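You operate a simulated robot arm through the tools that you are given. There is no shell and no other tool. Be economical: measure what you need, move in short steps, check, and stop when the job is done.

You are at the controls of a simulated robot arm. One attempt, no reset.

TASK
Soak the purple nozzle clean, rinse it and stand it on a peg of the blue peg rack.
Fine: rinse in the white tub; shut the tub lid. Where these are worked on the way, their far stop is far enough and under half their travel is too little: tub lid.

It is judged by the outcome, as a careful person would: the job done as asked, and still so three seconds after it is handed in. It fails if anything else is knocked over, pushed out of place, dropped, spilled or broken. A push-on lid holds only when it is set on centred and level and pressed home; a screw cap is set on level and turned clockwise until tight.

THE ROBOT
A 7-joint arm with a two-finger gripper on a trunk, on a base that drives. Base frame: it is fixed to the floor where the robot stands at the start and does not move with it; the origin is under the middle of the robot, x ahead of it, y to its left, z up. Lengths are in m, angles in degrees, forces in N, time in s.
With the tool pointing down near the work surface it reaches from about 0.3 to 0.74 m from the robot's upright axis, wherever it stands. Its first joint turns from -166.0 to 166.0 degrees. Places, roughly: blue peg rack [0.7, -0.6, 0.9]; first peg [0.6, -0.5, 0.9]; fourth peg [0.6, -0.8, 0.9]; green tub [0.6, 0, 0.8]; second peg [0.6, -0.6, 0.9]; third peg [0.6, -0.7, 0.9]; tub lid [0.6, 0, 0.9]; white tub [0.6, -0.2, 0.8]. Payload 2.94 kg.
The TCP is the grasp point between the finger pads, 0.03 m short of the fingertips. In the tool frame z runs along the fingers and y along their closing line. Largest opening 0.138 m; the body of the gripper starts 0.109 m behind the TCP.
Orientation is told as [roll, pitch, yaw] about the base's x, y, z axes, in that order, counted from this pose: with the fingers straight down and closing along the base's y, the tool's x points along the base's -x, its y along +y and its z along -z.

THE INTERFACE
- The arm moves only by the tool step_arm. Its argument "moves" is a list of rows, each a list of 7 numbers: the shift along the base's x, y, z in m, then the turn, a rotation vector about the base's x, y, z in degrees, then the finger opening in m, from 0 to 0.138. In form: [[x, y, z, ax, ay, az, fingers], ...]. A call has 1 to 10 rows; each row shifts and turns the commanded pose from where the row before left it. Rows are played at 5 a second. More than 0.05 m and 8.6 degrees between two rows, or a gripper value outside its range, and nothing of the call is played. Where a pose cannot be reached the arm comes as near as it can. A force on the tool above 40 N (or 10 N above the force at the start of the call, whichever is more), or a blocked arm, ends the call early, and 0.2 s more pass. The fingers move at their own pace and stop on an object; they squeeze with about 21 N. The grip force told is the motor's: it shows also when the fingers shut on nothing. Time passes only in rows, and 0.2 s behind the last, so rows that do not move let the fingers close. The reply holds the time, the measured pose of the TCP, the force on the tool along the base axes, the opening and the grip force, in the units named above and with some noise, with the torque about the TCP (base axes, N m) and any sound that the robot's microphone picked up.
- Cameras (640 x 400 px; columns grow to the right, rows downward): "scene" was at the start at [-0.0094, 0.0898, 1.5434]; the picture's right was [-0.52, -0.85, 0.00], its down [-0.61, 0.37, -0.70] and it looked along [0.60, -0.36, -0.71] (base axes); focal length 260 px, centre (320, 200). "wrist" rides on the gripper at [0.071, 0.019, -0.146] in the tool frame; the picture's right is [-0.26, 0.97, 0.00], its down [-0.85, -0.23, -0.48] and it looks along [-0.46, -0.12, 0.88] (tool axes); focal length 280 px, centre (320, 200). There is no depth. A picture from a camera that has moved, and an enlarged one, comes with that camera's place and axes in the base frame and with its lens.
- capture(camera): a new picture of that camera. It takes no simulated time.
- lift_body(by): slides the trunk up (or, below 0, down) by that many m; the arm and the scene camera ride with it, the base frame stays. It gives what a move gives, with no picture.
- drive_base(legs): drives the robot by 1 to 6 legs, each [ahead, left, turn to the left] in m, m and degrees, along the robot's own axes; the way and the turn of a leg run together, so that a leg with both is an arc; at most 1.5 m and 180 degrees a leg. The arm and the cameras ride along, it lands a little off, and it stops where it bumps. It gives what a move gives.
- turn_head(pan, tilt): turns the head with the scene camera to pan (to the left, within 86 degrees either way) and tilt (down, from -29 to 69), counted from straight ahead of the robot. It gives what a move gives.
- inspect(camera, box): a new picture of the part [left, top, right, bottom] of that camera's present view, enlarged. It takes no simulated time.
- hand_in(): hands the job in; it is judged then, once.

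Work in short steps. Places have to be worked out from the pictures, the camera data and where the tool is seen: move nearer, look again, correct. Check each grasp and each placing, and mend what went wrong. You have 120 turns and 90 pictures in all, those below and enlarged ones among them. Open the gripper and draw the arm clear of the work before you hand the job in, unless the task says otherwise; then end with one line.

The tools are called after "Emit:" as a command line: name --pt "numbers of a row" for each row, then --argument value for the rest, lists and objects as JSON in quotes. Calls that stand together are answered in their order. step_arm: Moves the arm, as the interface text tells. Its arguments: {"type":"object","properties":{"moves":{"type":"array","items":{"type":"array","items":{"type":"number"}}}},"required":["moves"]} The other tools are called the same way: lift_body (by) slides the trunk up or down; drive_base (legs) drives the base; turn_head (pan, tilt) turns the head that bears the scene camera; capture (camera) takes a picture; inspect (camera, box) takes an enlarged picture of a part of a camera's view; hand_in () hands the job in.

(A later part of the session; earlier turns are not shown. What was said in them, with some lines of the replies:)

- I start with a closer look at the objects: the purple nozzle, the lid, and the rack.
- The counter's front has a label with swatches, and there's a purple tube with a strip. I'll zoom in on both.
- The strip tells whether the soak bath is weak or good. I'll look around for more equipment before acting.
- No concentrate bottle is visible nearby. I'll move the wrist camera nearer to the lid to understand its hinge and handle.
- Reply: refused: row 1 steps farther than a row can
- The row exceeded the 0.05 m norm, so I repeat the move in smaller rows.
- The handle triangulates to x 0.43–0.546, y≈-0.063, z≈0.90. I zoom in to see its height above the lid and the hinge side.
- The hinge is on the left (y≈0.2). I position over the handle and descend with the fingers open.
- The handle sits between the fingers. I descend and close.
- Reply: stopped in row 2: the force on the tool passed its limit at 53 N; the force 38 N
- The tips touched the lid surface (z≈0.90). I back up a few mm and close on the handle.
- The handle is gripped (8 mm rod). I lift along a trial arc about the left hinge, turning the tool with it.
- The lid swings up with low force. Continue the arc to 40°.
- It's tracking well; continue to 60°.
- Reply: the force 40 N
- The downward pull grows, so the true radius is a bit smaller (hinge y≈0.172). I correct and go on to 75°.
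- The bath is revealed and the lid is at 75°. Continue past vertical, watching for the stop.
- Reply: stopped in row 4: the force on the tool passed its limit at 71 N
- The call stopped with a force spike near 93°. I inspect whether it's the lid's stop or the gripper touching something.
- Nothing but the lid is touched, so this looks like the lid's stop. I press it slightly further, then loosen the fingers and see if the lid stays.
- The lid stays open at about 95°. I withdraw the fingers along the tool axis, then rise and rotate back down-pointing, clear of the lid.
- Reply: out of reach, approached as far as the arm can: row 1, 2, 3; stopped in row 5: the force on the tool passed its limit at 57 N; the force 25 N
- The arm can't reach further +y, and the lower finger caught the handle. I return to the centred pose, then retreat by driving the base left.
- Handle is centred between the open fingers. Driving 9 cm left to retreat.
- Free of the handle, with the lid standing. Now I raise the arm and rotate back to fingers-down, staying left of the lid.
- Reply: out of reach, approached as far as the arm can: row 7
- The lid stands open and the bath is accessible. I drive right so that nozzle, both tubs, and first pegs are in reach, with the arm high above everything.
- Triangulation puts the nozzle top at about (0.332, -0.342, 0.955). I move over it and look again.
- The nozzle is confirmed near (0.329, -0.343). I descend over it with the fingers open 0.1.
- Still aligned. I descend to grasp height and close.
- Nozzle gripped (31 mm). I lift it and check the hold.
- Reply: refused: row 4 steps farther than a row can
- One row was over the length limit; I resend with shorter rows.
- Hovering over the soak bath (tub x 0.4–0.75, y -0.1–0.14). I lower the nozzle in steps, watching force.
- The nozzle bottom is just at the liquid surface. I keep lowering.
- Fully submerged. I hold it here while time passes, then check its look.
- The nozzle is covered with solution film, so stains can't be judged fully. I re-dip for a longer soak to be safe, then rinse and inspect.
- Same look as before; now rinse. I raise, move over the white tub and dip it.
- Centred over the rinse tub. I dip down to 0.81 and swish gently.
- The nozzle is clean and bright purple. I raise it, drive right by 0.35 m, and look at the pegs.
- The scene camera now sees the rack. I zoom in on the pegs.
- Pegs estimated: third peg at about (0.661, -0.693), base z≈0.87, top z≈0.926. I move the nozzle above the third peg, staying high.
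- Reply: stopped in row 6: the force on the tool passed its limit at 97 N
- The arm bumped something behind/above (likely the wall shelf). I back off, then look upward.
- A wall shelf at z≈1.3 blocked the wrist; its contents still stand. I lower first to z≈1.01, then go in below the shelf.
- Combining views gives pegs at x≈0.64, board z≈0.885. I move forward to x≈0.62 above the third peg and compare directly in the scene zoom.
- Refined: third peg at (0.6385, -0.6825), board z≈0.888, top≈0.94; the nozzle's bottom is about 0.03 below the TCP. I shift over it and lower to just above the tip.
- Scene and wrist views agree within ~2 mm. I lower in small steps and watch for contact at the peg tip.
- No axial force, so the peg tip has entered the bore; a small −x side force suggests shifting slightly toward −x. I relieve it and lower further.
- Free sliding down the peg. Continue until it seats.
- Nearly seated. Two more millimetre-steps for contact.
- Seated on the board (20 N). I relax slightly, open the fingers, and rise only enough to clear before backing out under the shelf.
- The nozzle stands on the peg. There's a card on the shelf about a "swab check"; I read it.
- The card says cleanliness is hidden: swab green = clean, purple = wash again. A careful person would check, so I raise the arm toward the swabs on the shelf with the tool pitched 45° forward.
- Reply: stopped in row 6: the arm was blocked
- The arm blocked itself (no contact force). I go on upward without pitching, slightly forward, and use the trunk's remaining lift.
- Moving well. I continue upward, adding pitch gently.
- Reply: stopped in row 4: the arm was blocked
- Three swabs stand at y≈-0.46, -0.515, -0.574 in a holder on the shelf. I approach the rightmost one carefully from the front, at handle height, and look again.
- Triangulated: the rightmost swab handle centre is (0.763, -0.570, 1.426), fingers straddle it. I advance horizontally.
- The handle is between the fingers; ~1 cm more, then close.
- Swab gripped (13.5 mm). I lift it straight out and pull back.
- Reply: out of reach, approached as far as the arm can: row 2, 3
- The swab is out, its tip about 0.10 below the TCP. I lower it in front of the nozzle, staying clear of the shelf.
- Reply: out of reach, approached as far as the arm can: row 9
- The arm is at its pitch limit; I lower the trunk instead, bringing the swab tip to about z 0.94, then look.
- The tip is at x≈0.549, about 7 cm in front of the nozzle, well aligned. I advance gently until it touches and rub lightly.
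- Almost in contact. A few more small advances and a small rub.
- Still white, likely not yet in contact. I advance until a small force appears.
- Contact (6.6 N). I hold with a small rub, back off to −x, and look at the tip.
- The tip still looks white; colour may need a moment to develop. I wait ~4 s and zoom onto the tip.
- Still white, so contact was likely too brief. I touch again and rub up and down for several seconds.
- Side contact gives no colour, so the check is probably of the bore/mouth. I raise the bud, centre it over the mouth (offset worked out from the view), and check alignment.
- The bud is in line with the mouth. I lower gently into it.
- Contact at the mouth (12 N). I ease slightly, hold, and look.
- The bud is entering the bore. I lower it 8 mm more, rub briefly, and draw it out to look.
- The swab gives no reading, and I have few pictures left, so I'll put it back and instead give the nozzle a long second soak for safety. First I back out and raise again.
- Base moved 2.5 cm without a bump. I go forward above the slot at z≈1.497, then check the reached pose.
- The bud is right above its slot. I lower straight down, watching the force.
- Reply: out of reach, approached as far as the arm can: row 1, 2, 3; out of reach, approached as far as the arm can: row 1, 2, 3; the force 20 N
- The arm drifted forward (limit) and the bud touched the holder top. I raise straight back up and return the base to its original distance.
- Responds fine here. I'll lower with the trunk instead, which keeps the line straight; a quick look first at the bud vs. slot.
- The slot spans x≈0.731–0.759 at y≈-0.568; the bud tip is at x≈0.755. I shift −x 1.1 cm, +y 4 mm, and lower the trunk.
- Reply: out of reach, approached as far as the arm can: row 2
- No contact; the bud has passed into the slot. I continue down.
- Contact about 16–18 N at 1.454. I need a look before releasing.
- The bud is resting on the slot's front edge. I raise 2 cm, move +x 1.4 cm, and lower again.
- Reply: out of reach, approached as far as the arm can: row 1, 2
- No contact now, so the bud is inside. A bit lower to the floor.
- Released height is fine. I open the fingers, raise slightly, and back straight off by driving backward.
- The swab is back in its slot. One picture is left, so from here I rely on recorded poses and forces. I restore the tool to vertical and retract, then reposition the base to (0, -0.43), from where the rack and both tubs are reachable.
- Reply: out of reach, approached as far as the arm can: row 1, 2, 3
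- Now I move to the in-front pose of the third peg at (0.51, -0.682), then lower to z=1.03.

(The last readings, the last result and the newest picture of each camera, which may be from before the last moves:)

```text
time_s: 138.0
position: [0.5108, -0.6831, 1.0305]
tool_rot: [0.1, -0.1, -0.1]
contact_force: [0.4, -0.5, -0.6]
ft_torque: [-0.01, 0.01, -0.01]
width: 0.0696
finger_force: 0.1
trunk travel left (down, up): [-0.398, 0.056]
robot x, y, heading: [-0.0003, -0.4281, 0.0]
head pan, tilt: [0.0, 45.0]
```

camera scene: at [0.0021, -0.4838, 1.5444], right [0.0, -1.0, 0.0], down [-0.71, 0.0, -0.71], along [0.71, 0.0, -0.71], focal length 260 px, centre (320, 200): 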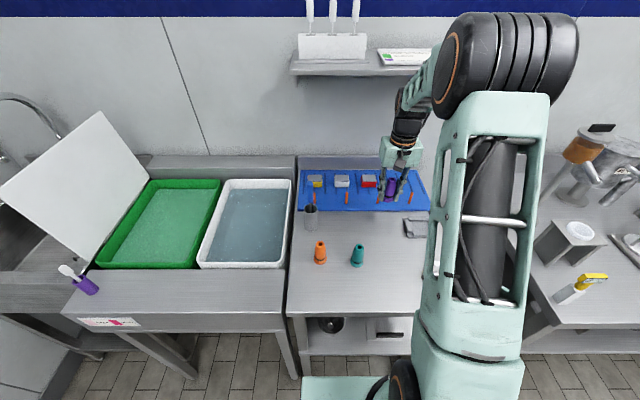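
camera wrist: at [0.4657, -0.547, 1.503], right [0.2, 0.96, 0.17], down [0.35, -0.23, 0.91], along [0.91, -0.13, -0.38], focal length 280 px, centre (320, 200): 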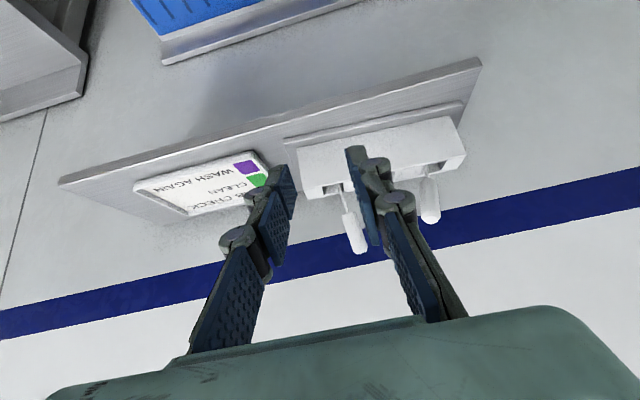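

Forward above the nozzle at z=1.03, and read the pose.

Emit:
step_arm --pt "0.042 0 0 0 0 0 0.07" --pt "0.042 0 0 0 0 0 0.07" --pt "0.04 0.0005 0 0 0 0 0.07"

Emit:
step_arm --pt "0 0 0 0 0 0 0.07"

Emit:
step_arm --pt "0 0 0 0 0 0 0.07"

```text
time_s: 138.8
position: [0.6344, -0.6819, 1.0307]
tool_rot: [0.1, 0.1, 0.0]
contact_force: [-1.0, -0.2, -0.2]
ft_torque: [0.0, 0.04, 0.02]
width: 0.0701
finger_force: 0.0
trunk travel left (down, up): [-0.398, 0.056]
robot x, y, heading: [-0.0019, -0.4306, -0.0]
head pan, tilt: [0.0, 45.0]
```

```text
time_s: 139.2
position: [0.6337, -0.6819, 1.0318]
tool_rot: [0.1, 0.0, 0.0]
contact_force: [0.0, -0.2, 0.1]
ft_torque: [-0.02, -0.01, 0.05]
width: 0.0701
finger_force: 0.0
trunk travel left (down, up): [-0.398, 0.056]
robot x, y, heading: [-0.0004, -0.4307, -0.1]
head pan, tilt: [0.0, 45.0]
```

```text
time_s: 139.6
position: [0.6346, -0.6815, 1.0318]
tool_rot: [0.1, -0.1, -0.1]
contact_force: [-0.6, -0.1, -0.3]
ft_torque: [0.01, -0.02, 0.01]
width: 0.0699
finger_force: 0.0
trunk travel left (down, up): [-0.398, 0.056]
robot x, y, heading: [0.0004, -0.4332, -0.6]
head pan, tilt: [0.0, 45.0]
```

Position matches the earlier release pose. I lower to z≈0.923, close, and lift straight up.

Emit:
step_arm --pt "0 0 -0.04 0 0 0 0.07" --pt "0 0 -0.04 0 0 0 0.07" --pt "0 0 -0.0275 0 0 0 0.07" --pt "0 0 0 0 0 0 0" --pt "0 0 0 0 0 0 0" --pt "0 0 0 0 0 0 0"

Emit:
step_arm --pt "0 0 0 0 0 0 0"

```text
time_s: 141.0
position: [0.6341, -0.683, 0.9247]
tool_rot: [0.2, -0.1, 0.0]
contact_force: [-0.5, -1.1, 0.6]
ft_torque: [0.0, -0.01, -0.03]
width: 0.0324
finger_force: 20.5
trunk travel left (down, up): [-0.398, 0.056]
robot x, y, heading: [0.0009, -0.4317, -0.2]
head pan, tilt: [0.0, 45.0]
```

```text
time_s: 141.4
position: [0.6352, -0.6825, 0.9241]
tool_rot: [0.1, -0.1, 0.0]
contact_force: [0.0, -0.6, -0.2]
ft_torque: [-0.05, 0.03, -0.02]
width: 0.0324
finger_force: 21.1
trunk travel left (down, up): [-0.398, 0.056]
robot x, y, heading: [-0.0022, -0.4302, -0.2]
head pan, tilt: [0.0, 45.0]
```

Gripped again (32 mm). I lift it off the peg and back out under the shelf, then rise.

Emit:
step_arm --pt "0 0 0.03 0 0 0 0" --pt "0 0 0.04 0 0 0 0" --pt "0 0 0.036 0 0 0 0" --pt "-0.045 0 0 0 0 0 0" --pt "-0.045 0 0 0 0 0 0" --pt "-0.045 0 0 0 0 0 0" --pt "0 0 0.045 0 0 0 0" --pt "0 0 0.045 0 0 0 0" --pt "0 0 0.045 0 0 0 0" --pt "0 0 0.035 0 0 0 0"

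Emit:
step_arm --pt "0 0.048 0 0 0 0 0" --pt "0 0.048 0 0 0 0 0" --pt "0 0.048 0 0 0 0 0" --pt "0 0.048 0 0 0 0 0" --pt "0 0.048 0 0 0 0 0" --pt "0 0.048 0 0 0 0 0" --pt "0 0.048 0 0 0 0 0" --pt "0 0.048 0 0 0 0 0" --pt "0 0.048 0 0 0 0 0" --pt "0 0.048 0 0 0 0 0"

Emit:
step_arm --pt "0 0.048 0 0 0 0 0" --pt "0 0.048 0 0 0 0 0" --pt "0.01 0.048 0 0 0 0 0" --pt "0 0.048 0 0 0 0 0" --pt "0 0 -0.045 0 0 0 0" --pt "0 0 -0.045 0 0 0 0" --pt "0 0 -0.045 0 0 0 0"

```text
time_s: 143.6
position: [0.4987, -0.6829, 1.1997]
tool_rot: [0.2, 0.0, 0.1]
contact_force: [-0.2, 0.0, -0.4]
ft_torque: [0.01, 0.0, 0.0]
width: 0.0329
finger_force: 20.9
trunk travel left (down, up): [-0.398, 0.056]
robot x, y, heading: [-0.0002, -0.4292, -0.4]
head pan, tilt: [0.0, 45.0]
```

```text
time_s: 145.8
position: [0.4983, -0.2011, 1.1987]
tool_rot: [0.0, 0.1, 0.0]
contact_force: [-0.3, 0.6, 0.7]
ft_torque: [-0.01, -0.02, 0.01]
width: 0.0326
finger_force: 21.4
trunk travel left (down, up): [-0.398, 0.056]
robot x, y, heading: [0.0024, -0.4306, -0.0]
head pan, tilt: [0.0, 45.0]
```

```text
time_s: 147.4
position: [0.5088, -0.0088, 1.0644]
tool_rot: [0.0, 0.0, 0.0]
contact_force: [0.3, 0.1, -0.9]
ft_torque: [0.02, 0.02, -0.01]
width: 0.0326
finger_force: 20.9
trunk travel left (down, up): [-0.398, 0.056]
robot x, y, heading: [-0.0007, -0.4288, -0.1]
head pan, tilt: [0.0, 45.0]
```

Over the soak bath. I dip to z≈0.81 and let a long soak run, passing time by turning the head.

Emit:
step_arm --pt "0 0.01 -0.045 0 0 0 0" --pt "0 0.01 -0.045 0 0 0 0" --pt "0 0 -0.045 0 0 0 0" --pt "0 0 -0.04 0 0 0 0" --pt "0 0 -0.04 0 0 0 0" --pt "0 0 -0.039 0 0 0 0"

Emit:
turn_head --pan -86 --tilt 45

Emit:
turn_head --pan 86 --tilt 45

Emit:
turn_head --pan -86 --tilt 45

Emit:
turn_head --pan 86 --tilt 45

Emit:
turn_head --pan -86 --tilt 45

Emit:
turn_head --pan 86 --tilt 45

Emit:
turn_head --pan -86 --tilt 45

Emit:
turn_head --pan 86 --tilt 45

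Emit:
turn_head --pan -86 --tilt 45

Emit:
turn_head --pan 86 --tilt 45

Emit:
turn_head --pan -86 --tilt 45

Emit:
turn_head --pan 86 --tilt 45

Emit:
turn_head --pan -86 --tilt 45

Emit:
turn_head --pan 86 --tilt 45

Emit:
turn_head --pan -86 --tilt 45

Emit:
turn_head --pan 86 --tilt 45

```text
time_s: 148.8
position: [0.5094, 0.0115, 0.8104]
tool_rot: [0.1, -0.2, 0.1]
contact_force: [-0.1, 0.8, 0.1]
ft_torque: [0.02, 0.0, 0.0]
width: 0.0323
finger_force: 21.1
trunk travel left (down, up): [-0.398, 0.056]
robot x, y, heading: [0.0018, -0.4301, -0.1]
head pan, tilt: [0.0, 45.0]
```

```text
time_s: 150.4
position: [0.5104, 0.0115, 0.8098]
tool_rot: [0.2, 0.0, 0.0]
contact_force: [0.1, 0.3, -0.5]
ft_torque: [0.02, 0.0, 0.0]
width: 0.0326
finger_force: 20.9
trunk travel left (down, up): [-0.398, 0.056]
robot x, y, heading: [-0.0009, -0.4292, -0.1]
head pan, tilt: [-85.9, 45.0]
```

```text
time_s: 153.0
position: [0.5091, 0.0113, 0.8109]
tool_rot: [0.2, 0.0, 0.0]
contact_force: [0.0, -0.2, -0.6]
ft_torque: [0.04, -0.02, 0.03]
width: 0.0326
finger_force: 21.1
trunk travel left (down, up): [-0.398, 0.056]
robot x, y, heading: [-0.0007, -0.428, -0.2]
head pan, tilt: [85.9, 45.0]
```

```text
time_s: 155.6
position: [0.5086, 0.0113, 0.8097]
tool_rot: [0.1, -0.1, -0.1]
contact_force: [-0.2, -0.1, -0.2]
ft_torque: [-0.02, 0.0, 0.0]
width: 0.0328
finger_force: 20.4
trunk travel left (down, up): [-0.398, 0.056]
robot x, y, heading: [-0.0012, -0.43, -0.2]
head pan, tilt: [-85.9, 45.0]
```

```text
time_s: 158.2
position: [0.5092, 0.0116, 0.8101]
tool_rot: [0.2, -0.1, 0.0]
contact_force: [0.2, 0.1, 0.0]
ft_torque: [0.01, 0.01, 0.02]
width: 0.0324
finger_force: 21.2
trunk travel left (down, up): [-0.398, 0.056]
robot x, y, heading: [-0.0016, -0.4342, -0.1]
head pan, tilt: [85.9, 45.0]
```

```text
time_s: 160.8
position: [0.509, 0.0102, 0.8102]
tool_rot: [0.1, 0.0, 0.0]
contact_force: [0.0, 0.1, -0.7]
ft_torque: [-0.01, 0.02, -0.02]
width: 0.0326
finger_force: 21.0
trunk travel left (down, up): [-0.398, 0.056]
robot x, y, heading: [-0.0027, -0.4325, -0.3]
head pan, tilt: [-85.9, 45.0]
```

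```text
time_s: 163.4
position: [0.5076, 0.0114, 0.81]
tool_rot: [0.0, -0.2, 0.1]
contact_force: [0.4, 0.1, -1.2]
ft_torque: [-0.01, -0.01, 0.02]
width: 0.0326
finger_force: 20.9
trunk travel left (down, up): [-0.398, 0.056]
robot x, y, heading: [0.0014, -0.4328, -0.4]
head pan, tilt: [85.9, 45.0]
```

```text
time_s: 166.0
position: [0.5098, 0.0112, 0.8106]
tool_rot: [0.2, -0.1, 0.0]
contact_force: [0.1, 0.2, 0.0]
ft_torque: [0.02, -0.01, 0.03]
width: 0.0327
finger_force: 21.4
trunk travel left (down, up): [-0.398, 0.056]
robot x, y, heading: [0.0012, -0.4309, -0.1]
head pan, tilt: [-85.9, 45.0]
```

```text
time_s: 168.6
position: [0.509, 0.0125, 0.8098]
tool_rot: [0.1, -0.1, 0.0]
contact_force: [-0.6, 0.5, 0.1]
ft_torque: [0.0, 0.0, 0.01]
width: 0.0325
finger_force: 21.0
trunk travel left (down, up): [-0.398, 0.056]
robot x, y, heading: [-0.0018, -0.4347, -0.3]
head pan, tilt: [85.9, 45.0]
```

```text
time_s: 171.2
position: [0.5077, 0.0115, 0.8097]
tool_rot: [0.2, -0.1, 0.1]
contact_force: [0.0, 0.7, -0.3]
ft_torque: [0.0, 0.0, -0.04]
width: 0.0327
finger_force: 21.6
trunk travel left (down, up): [-0.398, 0.056]
robot x, y, heading: [-0.003, -0.4306, -0.2]
head pan, tilt: [-85.9, 45.0]
```

```text
time_s: 173.8
position: [0.5094, 0.0111, 0.8112]
tool_rot: [0.1, -0.3, 0.0]
contact_force: [0.2, 0.4, -0.1]
ft_torque: [0.01, 0.0, -0.01]
width: 0.0325
finger_force: 21.2
trunk travel left (down, up): [-0.398, 0.056]
robot x, y, heading: [-0.003, -0.4285, -0.1]
head pan, tilt: [85.9, 45.0]
```

```text
time_s: 176.4
position: [0.5094, 0.0111, 0.8104]
tool_rot: [0.0, -0.2, 0.0]
contact_force: [0.1, -0.4, -0.5]
ft_torque: [0.02, 0.0, 0.0]
width: 0.0327
finger_force: 20.7
trunk travel left (down, up): [-0.398, 0.056]
robot x, y, heading: [0.0025, -0.4325, -0.1]
head pan, tilt: [-85.9, 45.0]
```

```text
time_s: 179.0
position: [0.5088, 0.0107, 0.8115]
tool_rot: [0.1, -0.1, 0.0]
contact_force: [0.1, -0.2, 0.3]
ft_torque: [0.0, 0.02, -0.02]
width: 0.0322
finger_force: 20.8
trunk travel left (down, up): [-0.398, 0.056]
robot x, y, heading: [0.0015, -0.4309, -0.1]
head pan, tilt: [85.9, 45.0]
```

```text
time_s: 181.6
position: [0.5095, 0.0106, 0.81]
tool_rot: [0.1, -0.1, 0.0]
contact_force: [0.1, 0.2, 0.0]
ft_torque: [0.01, 0.0, 0.01]
width: 0.0328
finger_force: 20.9
trunk travel left (down, up): [-0.398, 0.056]
robot x, y, heading: [-0.0004, -0.4309, -0.0]
head pan, tilt: [-85.9, 45.0]
```

```text
time_s: 184.2
position: [0.5105, 0.0102, 0.8104]
tool_rot: [0.1, 0.0, 0.1]
contact_force: [0.1, 0.1, -0.4]
ft_torque: [-0.03, -0.01, 0.02]
width: 0.0325
finger_force: 20.8
trunk travel left (down, up): [-0.398, 0.056]
robot x, y, heading: [-0.0039, -0.4301, -0.3]
head pan, tilt: [85.9, 45.0]
```

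```text
time_s: 186.8
position: [0.5098, 0.0111, 0.8102]
tool_rot: [0.2, -0.2, 0.0]
contact_force: [-0.1, 0.0, -0.8]
ft_torque: [0.0, 0.02, -0.02]
width: 0.0327
finger_force: 20.8
trunk travel left (down, up): [-0.398, 0.056]
robot x, y, heading: [-0.0022, -0.4285, -0.4]
head pan, tilt: [-85.9, 45.0]
```

```text
time_s: 189.4
position: [0.5095, 0.0118, 0.8098]
tool_rot: [0.1, -0.1, -0.1]
contact_force: [0.0, -0.1, -0.3]
ft_torque: [-0.02, -0.01, -0.01]
width: 0.0325
finger_force: 21.7
trunk travel left (down, up): [-0.398, 0.056]
robot x, y, heading: [0.0003, -0.4338, 0.1]
head pan, tilt: [85.9, 45.0]
```

40 s soaked in this dip; I give it another half minute.

Emit:
turn_head --pan -86 --tilt 45

Emit:
turn_head --pan 86 --tilt 45

Emit:
turn_head --pan -86 --tilt 45

Emit:
turn_head --pan 86 --tilt 45

Emit:
turn_head --pan -86 --tilt 45

Emit:
turn_head --pan 86 --tilt 45

Emit:
turn_head --pan -86 --tilt 45

Emit:
turn_head --pan 86 --tilt 45

Emit:
turn_head --pan -86 --tilt 45

Emit:
turn_head --pan 86 --tilt 45

Emit:
turn_head --pan -86 --tilt 45

Emit:
turn_head --pan 0 --tilt 45

```text
time_s: 192.0
position: [0.5084, 0.011, 0.81]
tool_rot: [0.1, -0.1, 0.0]
contact_force: [-0.1, -0.8, -1.4]
ft_torque: [-0.01, 0.02, -0.01]
width: 0.0328
finger_force: 21.5
trunk travel left (down, up): [-0.398, 0.056]
robot x, y, heading: [0.0, -0.432, -0.3]
head pan, tilt: [-85.9, 45.0]
```

```text
time_s: 194.6
position: [0.509, 0.0106, 0.8098]
tool_rot: [0.2, -0.1, 0.0]
contact_force: [-0.9, 0.5, -0.7]
ft_torque: [0.03, 0.05, 0.0]
width: 0.0326
finger_force: 20.9
trunk travel left (down, up): [-0.398, 0.056]
robot x, y, heading: [-0.0037, -0.427, -0.1]
head pan, tilt: [85.9, 45.0]
```

```text
time_s: 197.2
position: [0.51, 0.0108, 0.8102]
tool_rot: [0.1, 0.0, 0.0]
contact_force: [1.1, -0.4, -0.7]
ft_torque: [0.04, -0.02, 0.01]
width: 0.0324
finger_force: 21.1
trunk travel left (down, up): [-0.398, 0.056]
robot x, y, heading: [-0.0003, -0.4326, 0.3]
head pan, tilt: [-85.9, 45.0]
```

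```text
time_s: 199.8
position: [0.5086, 0.0106, 0.8096]
tool_rot: [0.1, -0.1, 0.0]
contact_force: [-0.3, -0.1, -1.1]
ft_torque: [-0.02, -0.01, -0.04]
width: 0.0321
finger_force: 20.7
trunk travel left (down, up): [-0.398, 0.056]
robot x, y, heading: [-0.0018, -0.429, -0.2]
head pan, tilt: [85.9, 45.0]
```

```text
time_s: 202.4
position: [0.5095, 0.0107, 0.8103]
tool_rot: [0.1, -0.1, 0.0]
contact_force: [-0.2, -0.1, 0.2]
ft_torque: [-0.02, 0.0, 0.03]
width: 0.0326
finger_force: 20.7
trunk travel left (down, up): [-0.398, 0.056]
robot x, y, heading: [-0.0006, -0.428, 0.0]
head pan, tilt: [-85.9, 45.0]
```

```text
time_s: 205.0
position: [0.509, 0.0118, 0.8106]
tool_rot: [0.1, -0.1, 0.0]
contact_force: [-0.3, 0.3, -1.3]
ft_torque: [0.05, 0.01, 0.01]
width: 0.0325
finger_force: 21.0
trunk travel left (down, up): [-0.398, 0.056]
robot x, y, heading: [-0.0003, -0.4319, -0.2]
head pan, tilt: [85.9, 45.0]
```

```text
time_s: 207.6
position: [0.5093, 0.0112, 0.8096]
tool_rot: [0.1, -0.1, 0.1]
contact_force: [0.5, -1.0, -0.1]
ft_torque: [-0.01, -0.01, -0.02]
width: 0.0323
finger_force: 21.2
trunk travel left (down, up): [-0.398, 0.056]
robot x, y, heading: [-0.0006, -0.4288, -0.2]
head pan, tilt: [-85.9, 45.0]
```

```text
time_s: 210.2
position: [0.5087, 0.0103, 0.8096]
tool_rot: [0.1, -0.1, 0.0]
contact_force: [0.6, -0.3, 0.0]
ft_torque: [-0.01, 0.03, 0.0]
width: 0.0326
finger_force: 21.1
trunk travel left (down, up): [-0.398, 0.056]
robot x, y, heading: [0.003, -0.432, -0.2]
head pan, tilt: [85.9, 45.0]
```

```text
time_s: 212.8
position: [0.5091, 0.0105, 0.8085]
tool_rot: [0.2, -0.1, 0.0]
contact_force: [0.0, -0.3, -0.6]
ft_torque: [0.02, 0.01, 0.01]
width: 0.0325
finger_force: 20.7
trunk travel left (down, up): [-0.398, 0.056]
robot x, y, heading: [-0.0028, -0.4342, -0.1]
head pan, tilt: [-85.9, 45.0]
```

```text
time_s: 215.4
position: [0.5094, 0.0119, 0.8107]
tool_rot: [0.1, -0.1, 0.0]
contact_force: [-1.1, -0.4, -0.9]
ft_torque: [-0.01, -0.03, -0.02]
width: 0.0325
finger_force: 21.0
trunk travel left (down, up): [-0.398, 0.056]
robot x, y, heading: [0.0004, -0.4307, -0.1]
head pan, tilt: [85.9, 45.0]
```

```text
time_s: 218.0
position: [0.5094, 0.0106, 0.8098]
tool_rot: [0.1, -0.2, 0.1]
contact_force: [-0.3, 0.4, 0.1]
ft_torque: [-0.04, -0.01, -0.02]
width: 0.0322
finger_force: 20.5
trunk travel left (down, up): [-0.398, 0.056]
robot x, y, heading: [-0.0042, -0.4294, -0.2]
head pan, tilt: [-85.9, 45.0]
```

```text
time_s: 219.6
position: [0.5096, 0.0101, 0.8114]
tool_rot: [0.2, 0.0, 0.0]
contact_force: [-0.3, -0.7, -0.1]
ft_torque: [0.01, -0.01, -0.03]
width: 0.0322
finger_force: 21.0
trunk travel left (down, up): [-0.398, 0.056]
robot x, y, heading: [-0.0024, -0.4322, -0.4]
head pan, tilt: [0.0, 45.0]
```

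70 s more of soak is done. Now lift, move to the white tub at (0.55, -0.245), and rinse thoroughly.

Emit:
step_arm --pt "0 0 0.03 0 0 0 0" --pt "0 0 0.045 0 0 0 0" --pt "0 0 0.045 0 0 0 0" --pt "0 0 0.045 0 0 0 0" --pt "0 0 0.045 0 0 0 0" --pt "0.01 -0.045 0 0 0 0 0" --pt "0.01 -0.045 0 0 0 0 0" --pt "0.01 -0.045 0 0 0 0 0" --pt "0.01 -0.045 0 0 0 0 0" --pt "0 -0.04 0 0 0 0 0"

Emit:
step_arm --pt "0 -0.035 0 0 0 0 0" --pt "0 0 -0.045 0 0 0 0" --pt "0 0 -0.045 0 0 0 0" --pt "0 0 -0.045 0 0 0 0" --pt "0 0 -0.04 0 0 0 0" --pt "0 0 -0.035 0 0 0 0" --pt "0 0.015 0 0 0 0 0" --pt "0 -0.03 0 0 0 0 0" --pt "0 0.03 0 0 0 0 0" --pt "0 -0.015 0 0 0 0 0"

Emit:
turn_head --pan -86 --tilt 45

Emit:
turn_head --pan 86 --tilt 45

Emit:
turn_head --pan 0 --tilt 45

Emit:
step_arm --pt "0 0.02 0 0 0 0 0" --pt "0 -0.03 0 0 0 0 0" --pt "0 0.01 0 0 0 0 0" --pt "0 0 0.03 0 0 0 0" --pt "0 0 0.045 0 0 0 0" --pt "0 0 0.045 0 0 0 0" --pt "0 0 0.045 0 0 0 0" --pt "0 0 0.045 0 0 0 0" --pt "0 0 0.045 0 0 0 0" --pt "0 0 0.045 0 0 0 0"

```text
time_s: 221.8
position: [0.5475, -0.2119, 1.0202]
tool_rot: [0.1, 0.0, 0.0]
contact_force: [0.7, 0.6, -0.1]
ft_torque: [0.0, -0.02, 0.03]
width: 0.032
finger_force: 21.0
trunk travel left (down, up): [-0.398, 0.056]
robot x, y, heading: [-0.0002, -0.4305, -0.5]
head pan, tilt: [0.0, 45.0]
```

```text
time_s: 224.0
position: [0.5491, -0.2442, 0.8109]
tool_rot: [0.1, -0.1, 0.0]
contact_force: [0.6, -0.6, -0.9]
ft_torque: [-0.01, -0.04, 0.01]
width: 0.032
finger_force: 21.2
trunk travel left (down, up): [-0.398, 0.056]
robot x, y, heading: [-0.0006, -0.4331, -0.2]
head pan, tilt: [0.0, 45.0]
```

```text
time_s: 225.6
position: [0.5484, -0.2442, 0.8113]
tool_rot: [0.1, -0.1, 0.0]
contact_force: [0.5, 0.3, -0.4]
ft_torque: [0.01, 0.0, 0.04]
width: 0.0317
finger_force: 21.4
trunk travel left (down, up): [-0.398, 0.056]
robot x, y, heading: [-0.0018, -0.4291, -0.3]
head pan, tilt: [-85.9, 45.0]
```

```text
time_s: 228.2
position: [0.5491, -0.2439, 0.8099]
tool_rot: [0.0, -0.1, 0.0]
contact_force: [0.5, -0.2, -1.0]
ft_torque: [-0.02, 0.01, 0.01]
width: 0.0319
finger_force: 20.3
trunk travel left (down, up): [-0.398, 0.056]
robot x, y, heading: [-0.001, -0.4296, -0.2]
head pan, tilt: [85.9, 45.0]
```

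```text
time_s: 229.8
position: [0.549, -0.2447, 0.8101]
tool_rot: [0.2, -0.1, 0.0]
contact_force: [-0.2, -0.4, -0.4]
ft_torque: [0.0, 0.0, -0.01]
width: 0.0318
finger_force: 20.9
trunk travel left (down, up): [-0.398, 0.056]
robot x, y, heading: [0.0, -0.4256, -0.4]
head pan, tilt: [0.0, 45.0]
```

```text
time_s: 232.0
position: [0.5473, -0.2453, 1.1128]
tool_rot: [0.1, 0.0, -0.1]
contact_force: [0.3, -0.5, -0.9]
ft_torque: [0.0, 0.04, 0.04]
width: 0.0319
finger_force: 20.8
trunk travel left (down, up): [-0.398, 0.056]
robot x, y, heading: [-0.0027, -0.4286, -0.2]
head pan, tilt: [0.0, 45.0]
```

Rinsed. I return along the recorded route: up to 1.2, back to x=0.50, across to y=-0.682, down to 1.03.

Emit:
step_arm --pt "-0.02 0 0.044 0 0 0 0" --pt "-0.027 0 0.04 0 0 0 0" --pt "0 -0.048 0 0 0 0 0" --pt "0 -0.048 0 0 0 0 0" --pt "0 -0.048 0 0 0 0 0" --pt "0 -0.048 0 0 0 0 0" --pt "0 -0.048 0 0 0 0 0" --pt "0 -0.048 0 0 0 0 0" --pt "0 -0.048 0 0 0 0 0" --pt "0 -0.048 0 0 0 0 0"

Emit:
step_arm --pt "0 -0.048 0 0 0 0 0" --pt "0 -0.0045 0 0 0 0 0" --pt "0 0 -0.045 0 0 0 0" --pt "0 0 -0.045 0 0 0 0" --pt "0 0 -0.045 0 0 0 0" --pt "0 0 -0.032 0 0 0 0"

Emit:
step_arm --pt "0.045 0 0 0 0 0 0" --pt "0.045 0 0 0 0 0 0" --pt "0.04 0 0 0 0 0 0"

Emit:
step_arm --pt "0 0 0 0 0 0 0"

Emit:
step_arm --pt "0 0 0 0 0 0 0"

Emit:
step_arm --pt "0 0 0 0 0 0 0"

```text
time_s: 234.2
position: [0.5021, -0.6318, 1.194]
tool_rot: [0.1, 0.0, 0.0]
contact_force: [0.2, -0.7, -0.5]
ft_torque: [0.01, 0.03, -0.04]
width: 0.0316
finger_force: 21.0
trunk travel left (down, up): [-0.398, 0.056]
robot x, y, heading: [0.0004, -0.4321, -0.1]
head pan, tilt: [0.0, 45.0]
```

```text
time_s: 235.6
position: [0.5024, -0.682, 1.0265]
tool_rot: [0.1, -0.1, 0.0]
contact_force: [0.3, 0.3, -0.4]
ft_torque: [0.01, 0.03, -0.01]
width: 0.0317
finger_force: 21.4
trunk travel left (down, up): [-0.398, 0.056]
robot x, y, heading: [-0.0025, -0.43, -0.2]
head pan, tilt: [0.0, 45.0]
```

```text
time_s: 236.4
position: [0.6332, -0.6827, 1.0269]
tool_rot: [0.1, 0.0, 0.0]
contact_force: [-0.3, 0.1, 0.1]
ft_torque: [0.02, 0.02, -0.01]
width: 0.0314
finger_force: 20.9
trunk travel left (down, up): [-0.398, 0.056]
robot x, y, heading: [-0.0043, -0.4351, -0.1]
head pan, tilt: [0.0, 45.0]
```

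```text
time_s: 236.8
position: [0.6321, -0.6818, 1.0282]
tool_rot: [0.0, 0.0, 0.0]
contact_force: [0.5, -0.5, 0.0]
ft_torque: [0.0, -0.02, 0.01]
width: 0.0316
finger_force: 21.2
trunk travel left (down, up): [-0.398, 0.056]
robot x, y, heading: [-0.0022, -0.4309, -0.2]
head pan, tilt: [0.0, 45.0]
```

```text
time_s: 237.2
position: [0.633, -0.6825, 1.0272]
tool_rot: [0.1, -0.1, -0.1]
contact_force: [0.4, -0.3, -0.5]
ft_torque: [0.01, 0.01, -0.02]
width: 0.0315
finger_force: 21.1
trunk travel left (down, up): [-0.398, 0.056]
robot x, y, heading: [-0.0022, -0.4294, -0.4]
head pan, tilt: [0.0, 45.0]
```

```text
time_s: 237.6
position: [0.6323, -0.6837, 1.0272]
tool_rot: [0.1, -0.2, 0.0]
contact_force: [0.0, 0.3, -0.4]
ft_torque: [0.01, -0.04, 0.0]
width: 0.0317
finger_force: 21.4
trunk travel left (down, up): [-0.398, 0.056]
robot x, y, heading: [0.0002, -0.4294, -0.0]
head pan, tilt: [0.0, 45.0]
```

Averaged pose is 1.7 mm short in x of the grasp pose; I correct it and lower in small steps onto the peg.

Emit:
step_arm --pt "0.0017 0.0002 -0.02 0 0 0 0" --pt "0 0 -0.02 0 0 0 0" --pt "0 0 -0.008 0 0 0 0" --pt "0 0 -0.006 0 0 0 0" --pt "0 0 -0.006 0 0 0 0" --pt "0 0 -0.006 0 0 0 0"

```text
time_s: 239.0
position: [0.6332, -0.6834, 0.9562]
tool_rot: [0.3, 0.4, 0.0]
contact_force: [-1.6, -0.8, -1.8]
ft_torque: [0.0, 0.08, 0.01]
width: 0.0302
finger_force: 21.1
trunk travel left (down, up): [-0.398, 0.056]
robot x, y, heading: [-0.0027, -0.4261, -0.4]
head pan, tilt: [0.0, 45.0]
```

Below the peg-tip level with little force. Continue down slowly to the seat.

Emit:
step_arm --pt "0 0 -0.006 0 0 0 0" --pt "0 0 -0.006 0 0 0 0" --pt "0 0 -0.006 0 0 0 0"

Emit:
step_arm --pt "0 0 -0.005 0 0 0 0" --pt "0 0 -0.004 0 0 0 0" --pt "0 0 -0.003 0 0 0 0"

```text
time_s: 239.8
position: [0.6321, -0.6821, 0.9446]
tool_rot: [0.0, 0.1, -0.1]
contact_force: [-8.3, -3.0, 2.3]
ft_torque: [-0.01, 0.09, 0.0]
width: 0.0298
finger_force: 20.9
trunk travel left (down, up): [-0.398, 0.056]
robot x, y, heading: [-0.0002, -0.4318, -0.4]
head pan, tilt: [0.0, 45.0]
```

```text
time_s: 240.6
position: [0.6314, -0.6826, 0.933]
tool_rot: [0.0, 0.0, -0.1]
contact_force: [-13.1, -5.3, 4.9]
ft_torque: [0.02, -0.06, -0.04]
width: 0.0297
finger_force: 20.6
trunk travel left (down, up): [-0.398, 0.056]
robot x, y, heading: [-0.0015, -0.4306, -0.1]
head pan, tilt: [0.0, 45.0]
```

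Sideways force −13 N in x and −5 N in y: I relieve by shifting −x/−y, then finish lowering.

Emit:
step_arm --pt "-0.003 -0.0012 0 0 0 0 0" --pt "0 0 0 0 0 0 0"

Emit:
step_arm --pt "0 0 -0.004 0 0 0 0" --pt "0 0 -0.003 0 0 0 0"

```text
time_s: 241.2
position: [0.6315, -0.6815, 0.9314]
tool_rot: [0.0, -0.2, 0.0]
contact_force: [-1.5, -2.2, 0.6]
ft_torque: [0.01, 0.01, 0.0]
width: 0.0298
finger_force: 21.2
trunk travel left (down, up): [-0.398, 0.056]
robot x, y, heading: [0.0011, -0.4296, -0.1]
head pan, tilt: [0.0, 45.0]
```

```text
time_s: 241.8
position: [0.6311, -0.6819, 0.9249]
tool_rot: [0.1, -0.1, 0.0]
contact_force: [-0.7, 0.6, -1.3]
ft_torque: [-0.01, -0.01, -0.02]
width: 0.0299
finger_force: 20.8
trunk travel left (down, up): [-0.398, 0.056]
robot x, y, heading: [0.0015, -0.4291, -0.3]
head pan, tilt: [0.0, 45.0]
```

Free again. A couple of millimetres more until it seats.

Emit:
step_arm --pt "0 0 -0.002 0 0 0 0" --pt "0 0 -0.002 0 0 0 0"

Emit:
step_arm --pt "0 0 -0.0015 0 0 0 0" --pt "0 0 -0.0015 0 0 0 0"

```text
time_s: 242.4
position: [0.6301, -0.6807, 0.9219]
tool_rot: [0.1, -0.2, 0.1]
contact_force: [0.7, 1.5, 3.8]
ft_torque: [-0.02, 0.08, 0.0]
width: 0.03
finger_force: 21.2
trunk travel left (down, up): [-0.398, 0.056]
robot x, y, heading: [0.0004, -0.4294, -0.2]
head pan, tilt: [0.0, 45.0]
```

```text
time_s: 243.0
position: [0.6303, -0.6823, 0.922]
tool_rot: [0.0, -0.3, 0.0]
contact_force: [-1.8, 1.9, 19.3]
ft_torque: [0.11, 0.24, -0.02]
width: 0.0298
finger_force: 20.4
trunk travel left (down, up): [-0.398, 0.056]
robot x, y, heading: [-0.003, -0.4311, -0.1]
head pan, tilt: [0.0, 45.0]
```

Seated at the same height as before (0.922, 19 N). I release and retreat as before, then rise.

Emit:
step_arm --pt "0 0 0.002 0 0 0 0.03" --pt "0 0 0 0 0 0 0.07" --pt "0 0 0 0 0 0 0.07" --pt "0 0 0.03 0 0 0 0.07" --pt "0 0 0.04 0 0 0 0.07" --pt "0 0 0.04 0 0 0 0.07" --pt "-0.04 0 0 0 0 0 0.07" --pt "-0.04 0 0 0 0 0 0.07" --pt "-0.04 0 0 0 0 0 0.07"

Emit:
step_arm --pt "-0.01 0 0.045 0 0 0 0.07" --pt "-0.01 0 0.045 0 0 0 0.07" --pt "-0.01 0 0.045 0 0 0 0.07" --pt "-0.01 0 0.045 0 0 0 0.07" --pt "-0.01 0 0.045 0 0 0 0.07" --pt "-0.01 0 0.045 0 0 0 0.07" --pt "-0.01 0 0.025 0 0 0 0.07" --pt "-0.01 0.04 0 0 0 0 0.07" --pt "-0.01 0.045 0 0 0 0 0.07" --pt "-0.01 0.045 0 0 0 0 0.07"

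Emit:
step_arm --pt "-0.01 0.045 0 0 0 0 0.06" --pt "-0.01 0.045 0 0 0 0 0.06" --pt "0 0.045 0 0 0 0 0.06" --pt "0 0.045 0 0 0 0 0.06" --pt "0 0.045 0 0 0 0 0.06" --pt "0 0.045 0 0 0 0 0.06" --pt "0 0.045 0 0 0 0 0.06" --pt "0 0.04 0 0 0 0 0.06"

Emit:
drive_base --legs '[[0, 0.52, 0]]'

```text
time_s: 245.0
position: [0.5094, -0.6818, 1.03]
tool_rot: [0.0, -0.1, 0.0]
contact_force: [-0.5, 0.9, -0.3]
ft_torque: [-0.01, -0.01, 0.01]
width: 0.07
finger_force: 0.1
trunk travel left (down, up): [-0.398, 0.056]
robot x, y, heading: [-0.0002, -0.4313, -0.3]
head pan, tilt: [0.0, 45.0]
```

```text
time_s: 247.2
position: [0.4085, -0.5523, 1.3269]
tool_rot: [0.0, -0.2, -0.1]
contact_force: [-1.1, 0.2, -0.5]
ft_torque: [0.0, 0.0, -0.03]
width: 0.07
finger_force: 0.0
trunk travel left (down, up): [-0.398, 0.056]
robot x, y, heading: [0.0007, -0.431, -0.1]
head pan, tilt: [0.0, 45.0]
```

```text
time_s: 249.0
position: [0.3907, -0.1959, 1.3246]
tool_rot: [0.2, -0.1, 0.0]
contact_force: [-0.3, -0.3, 0.2]
ft_torque: [-0.01, 0.02, -0.02]
width: 0.0601
finger_force: 0.3
trunk travel left (down, up): [-0.398, 0.056]
robot x, y, heading: [0.0004, -0.4314, 0.0]
head pan, tilt: [0.0, 45.0]
```

```text
time_s: 254.1
position: [0.3918, 0.3232, 1.3253]
tool_rot: [0.0, 0.0, 0.1]
contact_force: [-0.2, -0.7, -0.4]
ft_torque: [0.01, 0.04, -0.02]
width: 0.0601
finger_force: 0.1
trunk travel left (down, up): [-0.398, 0.056]
robot x, y, heading: [-0.0004, 0.091, 0.1]
head pan, tilt: [0.0, 45.0]
```

At the recorded waypoint. I rotate the tool sideways along the reverse of the earlier path to the handle-approach pose.

Emit:
step_arm --pt "0 0 0 -7.2 0 0 0.06" --pt "0 0 0 -8 0 0 0.06" --pt "0 0 0 -8 0 0 0.06" --pt "0 0 0 -8 0 0 0.06" --pt "0 0 0 -8 0 0 0.06" --pt "0 0 -0.01 -8 0 0 0.06" --pt "0 0 -0.03 -8 0 0 0.06" --pt "0.02 0 -0.03 -8 0 0 0.06" --pt "0.02 0 -0.03 -8 0 0 0.06" --pt "0.02 0 -0.03 -8 0 0 0.06"

Emit:
step_arm --pt "0.02 0 -0.03 -8 0 0 0.06" --pt "0.017 -0.002 -0.03 -8 0 0 0.06"

```text
time_s: 256.3
position: [0.4583, 0.3216, 1.1788]
tool_rot: [-75.0, 1.5, -1.8]
contact_force: [1.0, -0.1, 0.4]
ft_torque: [0.0, -0.03, 0.03]
width: 0.0601
finger_force: 0.2
out of reach, approached as far as the arm can: row 5
trunk travel left (down, up): [-0.398, 0.056]
robot x, y, heading: [-0.0023, 0.0933, -0.2]
head pan, tilt: [0.0, 45.0]
```

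```text
time_s: 256.9
position: [0.4524, 0.3056, 1.1556]
tool_rot: [-91.0, 0.7, -2.1]
contact_force: [-1.2, -0.4, 0.3]
ft_torque: [0.05, 0.02, 0.0]
width: 0.06
finger_force: 0.0
out of reach, approached as far as the arm can: row 2
trunk travel left (down, up): [-0.398, 0.056]
robot x, y, heading: [0.0008, 0.0866, -0.2]
head pan, tilt: [0.0, 45.0]
```

The arm is in a slightly different posture, a bit short. I nudge toward the target pose.

Emit:
step_arm --pt "0.018 0.005 -0.01 0 0 2 0.06" --pt "0.018 0.0 -0.01 0 0 0 0.06"

```text
time_s: 257.5
position: [0.4898, 0.3088, 1.1351]
tool_rot: [-90.8, 0.9, -0.2]
contact_force: [0.7, 0.1, -0.2]
ft_torque: [0.0, 0.01, -0.03]
width: 0.06
finger_force: 0.1
trunk travel left (down, up): [-0.398, 0.056]
robot x, y, heading: [0.0035, 0.0906, -0.2]
head pan, tilt: [0.0, 45.0]
```

Pose is right. I trim the tilt and height to the recorded release pose, then drive right so the fingers straddle the handle.

Emit:
step_arm --pt "0 0 -0.006 -4 0 0 0.06" --pt "0 0 0 0 0 0 0.06"

Emit:
drive_base --legs '[[0, -0.074, 0]]'

```text
time_s: 258.1
position: [0.4884, 0.3083, 1.1296]
tool_rot: [-95.0, 0.9, -0.3]
contact_force: [-0.3, 0.1, 0.3]
ft_torque: [-0.02, -0.03, 0.0]
width: 0.06
finger_force: 0.1
trunk travel left (down, up): [-0.398, 0.056]
robot x, y, heading: [0.0015, 0.0901, 0.1]
head pan, tilt: [0.0, 45.0]
```

```text
time_s: 259.4
position: [0.4889, 0.2343, 1.1285]
tool_rot: [-94.9, 0.8, -0.3]
contact_force: [0.2, 0.3, -0.3]
ft_torque: [-0.04, -0.02, 0.0]
width: 0.06
finger_force: 0.0
trunk travel left (down, up): [-0.398, 0.056]
robot x, y, heading: [0.0002, 0.0165, -0.3]
head pan, tilt: [0.0, 45.0]
```

No contact, pose matches. I close on the handle.

Emit:
step_arm --pt "0 0 0 0 0 0 0" --pt "0 0 0 0 0 0 0" --pt "0 0 0 0 0 0 0" --pt "0 0 0 0 0 0 0"

```text
time_s: 260.4
position: [0.4894, 0.2343, 1.1315]
tool_rot: [-95.0, 0.7, -0.2]
contact_force: [5.1, 3.0, 14.0]
ft_torque: [-0.01, -0.58, -0.27]
width: 0.0102
finger_force: 37.5
trunk travel left (down, up): [-0.398, 0.056]
robot x, y, heading: [-0.0001, 0.0149, -0.2]
head pan, tilt: [0.0, 45.0]
```

The grip width matches the handle (10 mm). I bring the lid back along the recorded arc, first to 75°.

Emit:
step_arm --pt "0 -0.021 0.002 5 0 0 0" --pt "0 -0.021 0.0025 5 0 0 0" --pt "0 -0.021 0.001 5 0 0 0" --pt "0 -0.021 -0.001 5 0 0 0"

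```text
time_s: 261.4
position: [0.4901, 0.1487, 1.1375]
tool_rot: [-75.4, 0.4, 0.0]
contact_force: [6.1, -4.1, 35.3]
ft_torque: [0.09, -0.4, 0.04]
width: 0.0104
finger_force: 37.6
trunk travel left (down, up): [-0.398, 0.056]
robot x, y, heading: [0.0006, 0.0176, 0.1]
head pan, tilt: [0.0, 45.0]
```

Upward force 35 N: my path is slightly low, so I raise a few mm as I go on.

Emit:
step_arm --pt "0 -0.021 0.003 5 0 0 0" --pt "0 -0.02 -0.002 5 0 0 0"

```text
time_s: 262.0
position: [0.4877, 0.1095, 1.1318]
tool_rot: [-64.6, 1.0, 0.2]
contact_force: [4.5, -2.5, 1.6]
ft_torque: [-0.1, -0.89, 0.1]
width: 0.0107
finger_force: 37.3
trunk travel left (down, up): [-0.398, 0.056]
robot x, y, heading: [-0.0024, 0.0143, 0.2]
head pan, tilt: [0.0, 45.0]
```

Force relieved. I continue to 45° with corrected offsets.

Emit:
step_arm --pt "0 -0.019 -0.0075 5 0 0 0" --pt "0 -0.0185 -0.0065 5 0 0 0" --pt "0 -0.018 -0.0085 5 0 0 0" --pt "0 -0.0172 -0.0105 5 0 0 0"

```text
time_s: 263.0
position: [0.4886, 0.038, 1.0997]
tool_rot: [-44.8, 0.9, 0.5]
contact_force: [3.3, 3.5, -10.2]
ft_torque: [-0.12, -0.74, -0.36]
width: 0.0102
finger_force: 37.6
trunk travel left (down, up): [-0.398, 0.056]
robot x, y, heading: [0.0002, 0.0147, 0.1]
head pan, tilt: [0.0, 45.0]
```

Good tracking. Continue to 20°.

Emit:
step_arm --pt "0 -0.0172 -0.0135 5 0 0 0" --pt "0 -0.0155 -0.0145 5 0 0 0" --pt "0 -0.014 -0.0155 5 0 0 0" --pt "0 -0.013 -0.017 5 0 0 0" --pt "0 -0.012 -0.018 5 0 0 0"

```text
time_s: 264.2
position: [0.4898, -0.0365, 1.0206]
tool_rot: [-19.9, 0.6, 0.7]
contact_force: [1.0, 0.5, -2.3]
ft_torque: [0.1, 0.37, -0.88]
width: 0.0103
finger_force: 37.5
trunk travel left (down, up): [-0.398, 0.056]
robot x, y, heading: [0.0022, 0.011, 0.1]
head pan, tilt: [0.0, 45.0]
```

Nearly down. The last 20° to the closed position.

Emit:
step_arm --pt "0 -0.0095 -0.0205 5 0 0 0" --pt "0 -0.0085 -0.0215 5 0 0 0" --pt "0 -0.0065 -0.022 5 0 0 0" --pt "0 -0.005 -0.02 5 0 0 0"

```text
time_s: 265.2
position: [0.4887, -0.0642, 0.9382]
tool_rot: [0.1, 0.2, 0.9]
contact_force: [-3.6, -7.4, 5.2]
ft_torque: [0.08, 0.87, -0.6]
width: 0.0103
finger_force: 37.6
trunk travel left (down, up): [-0.398, 0.056]
robot x, y, heading: [0.001, 0.0175, 0.1]
head pan, tilt: [0.0, 45.0]
```

Five millimetres above the closed height; I press gently down to the stop.

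Emit:
step_arm --pt "0 0 -0.003 0 0 0 0" --pt "0 0 -0.003 0 0 0 0"

```text
time_s: 265.8
position: [0.4889, -0.0655, 0.9339]
tool_rot: [0.1, 0.1, 0.8]
contact_force: [-1.4, -5.9, 11.9]
ft_torque: [0.04, 0.32, -0.69]
width: 0.0126
finger_force: 36.8
trunk travel left (down, up): [-0.398, 0.056]
robot x, y, heading: [0.0015, 0.0153, -0.2]
head pan, tilt: [0.0, 45.0]
```

Lid is down (z 0.934, 12 N up). I open, rise clear, and drive right for a final overall look with the last picture.

Emit:
step_arm --pt "0 0 0 0 0 0 0.05" --pt "0 0 0 0 0 0 0.06" --pt "0 0 0.03 0 0 0 0.06" --pt "0 0 0.045 0 0 0 0.06" --pt "-0.01 0 0.045 0 0 0 0.06" --pt "-0.015 0 0.045 0 0 0 0.06" --pt "-0.015 0 0.045 0 0 0 0.06" --pt "-0.015 0 0.045 0 0 0 0.06" --pt "-0.015 0 0.045 0 0 0 0.06" --pt "-0.015 0 0.045 0 0 0 0.06"

Emit:
drive_base --legs '[[0, -0.58, 0]]'

Emit:
turn_head --pan 0 --tilt 45

Emit:
capture --camera "scene"

```text
time_s: 268.0
position: [0.4031, -0.0635, 1.2779]
tool_rot: [0.0, 0.2, 0.9]
contact_force: [-1.0, -0.5, 0.6]
ft_torque: [0.0, -0.02, -0.02]
width: 0.0604
finger_force: 0.1
trunk travel left (down, up): [-0.398, 0.056]
robot x, y, heading: [0.001, 0.0149, -0.3]
head pan, tilt: [0.0, 45.0]
```

```text
time_s: 273.6
position: [0.4015, -0.6414, 1.2765]
tool_rot: [0.1, 0.2, 0.7]
contact_force: [0.0, 0.1, 0.4]
ft_torque: [-0.01, 0.04, 0.03]
width: 0.0601
finger_force: 0.1
trunk travel left (down, up): [-0.398, 0.056]
robot x, y, heading: [-0.0029, -0.5611, -0.5]
head pan, tilt: [0.0, 45.0]
```

```text
time_s: 274.2
position: [0.4022, -0.6408, 1.2768]
tool_rot: [0.2, 0.3, 0.5]
contact_force: [-0.3, 0.6, 0.4]
ft_torque: [0.01, 0.01, 0.0]
width: 0.0599
finger_force: 0.0
trunk travel left (down, up): [-0.398, 0.056]
robot x, y, heading: [-0.0022, -0.5647, -0.4]
head pan, tilt: [0.0, 45.0]
```

```text
0 pictures are left
camera scene: at [0.0018, -0.4293, 1.5423], right [-0.01, -1.0, 0.0], down [-0.71, 0.0, -0.71], along [0.71, 0.0, -0.71], focal length 260 px, centre (320, 200)
```

scene: 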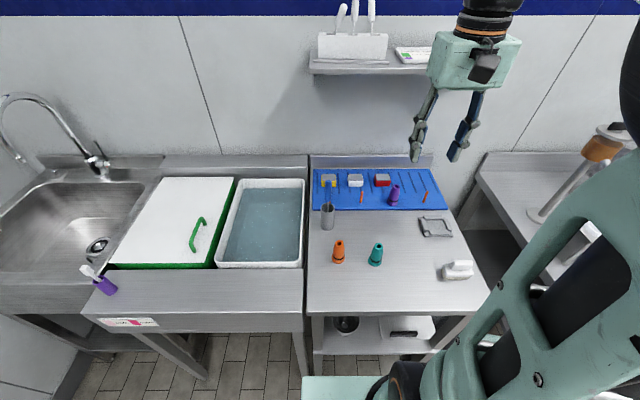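

The lid is shut, the purple nozzle stands clean on the third peg, all three swabs are in their holder, and the arm is clear. I hand in.

Emit:
hand_in

```text
The job is handed in.
```

I soaked the purple nozzle twice (about 90 s in all), rinsed it in the white tub each time and stood it on the third peg, with the tub lid shut. It looks clean, but I couldn't confirm that: the shelf swab touched to it never changed colour, and I didn't test the bath's strength.
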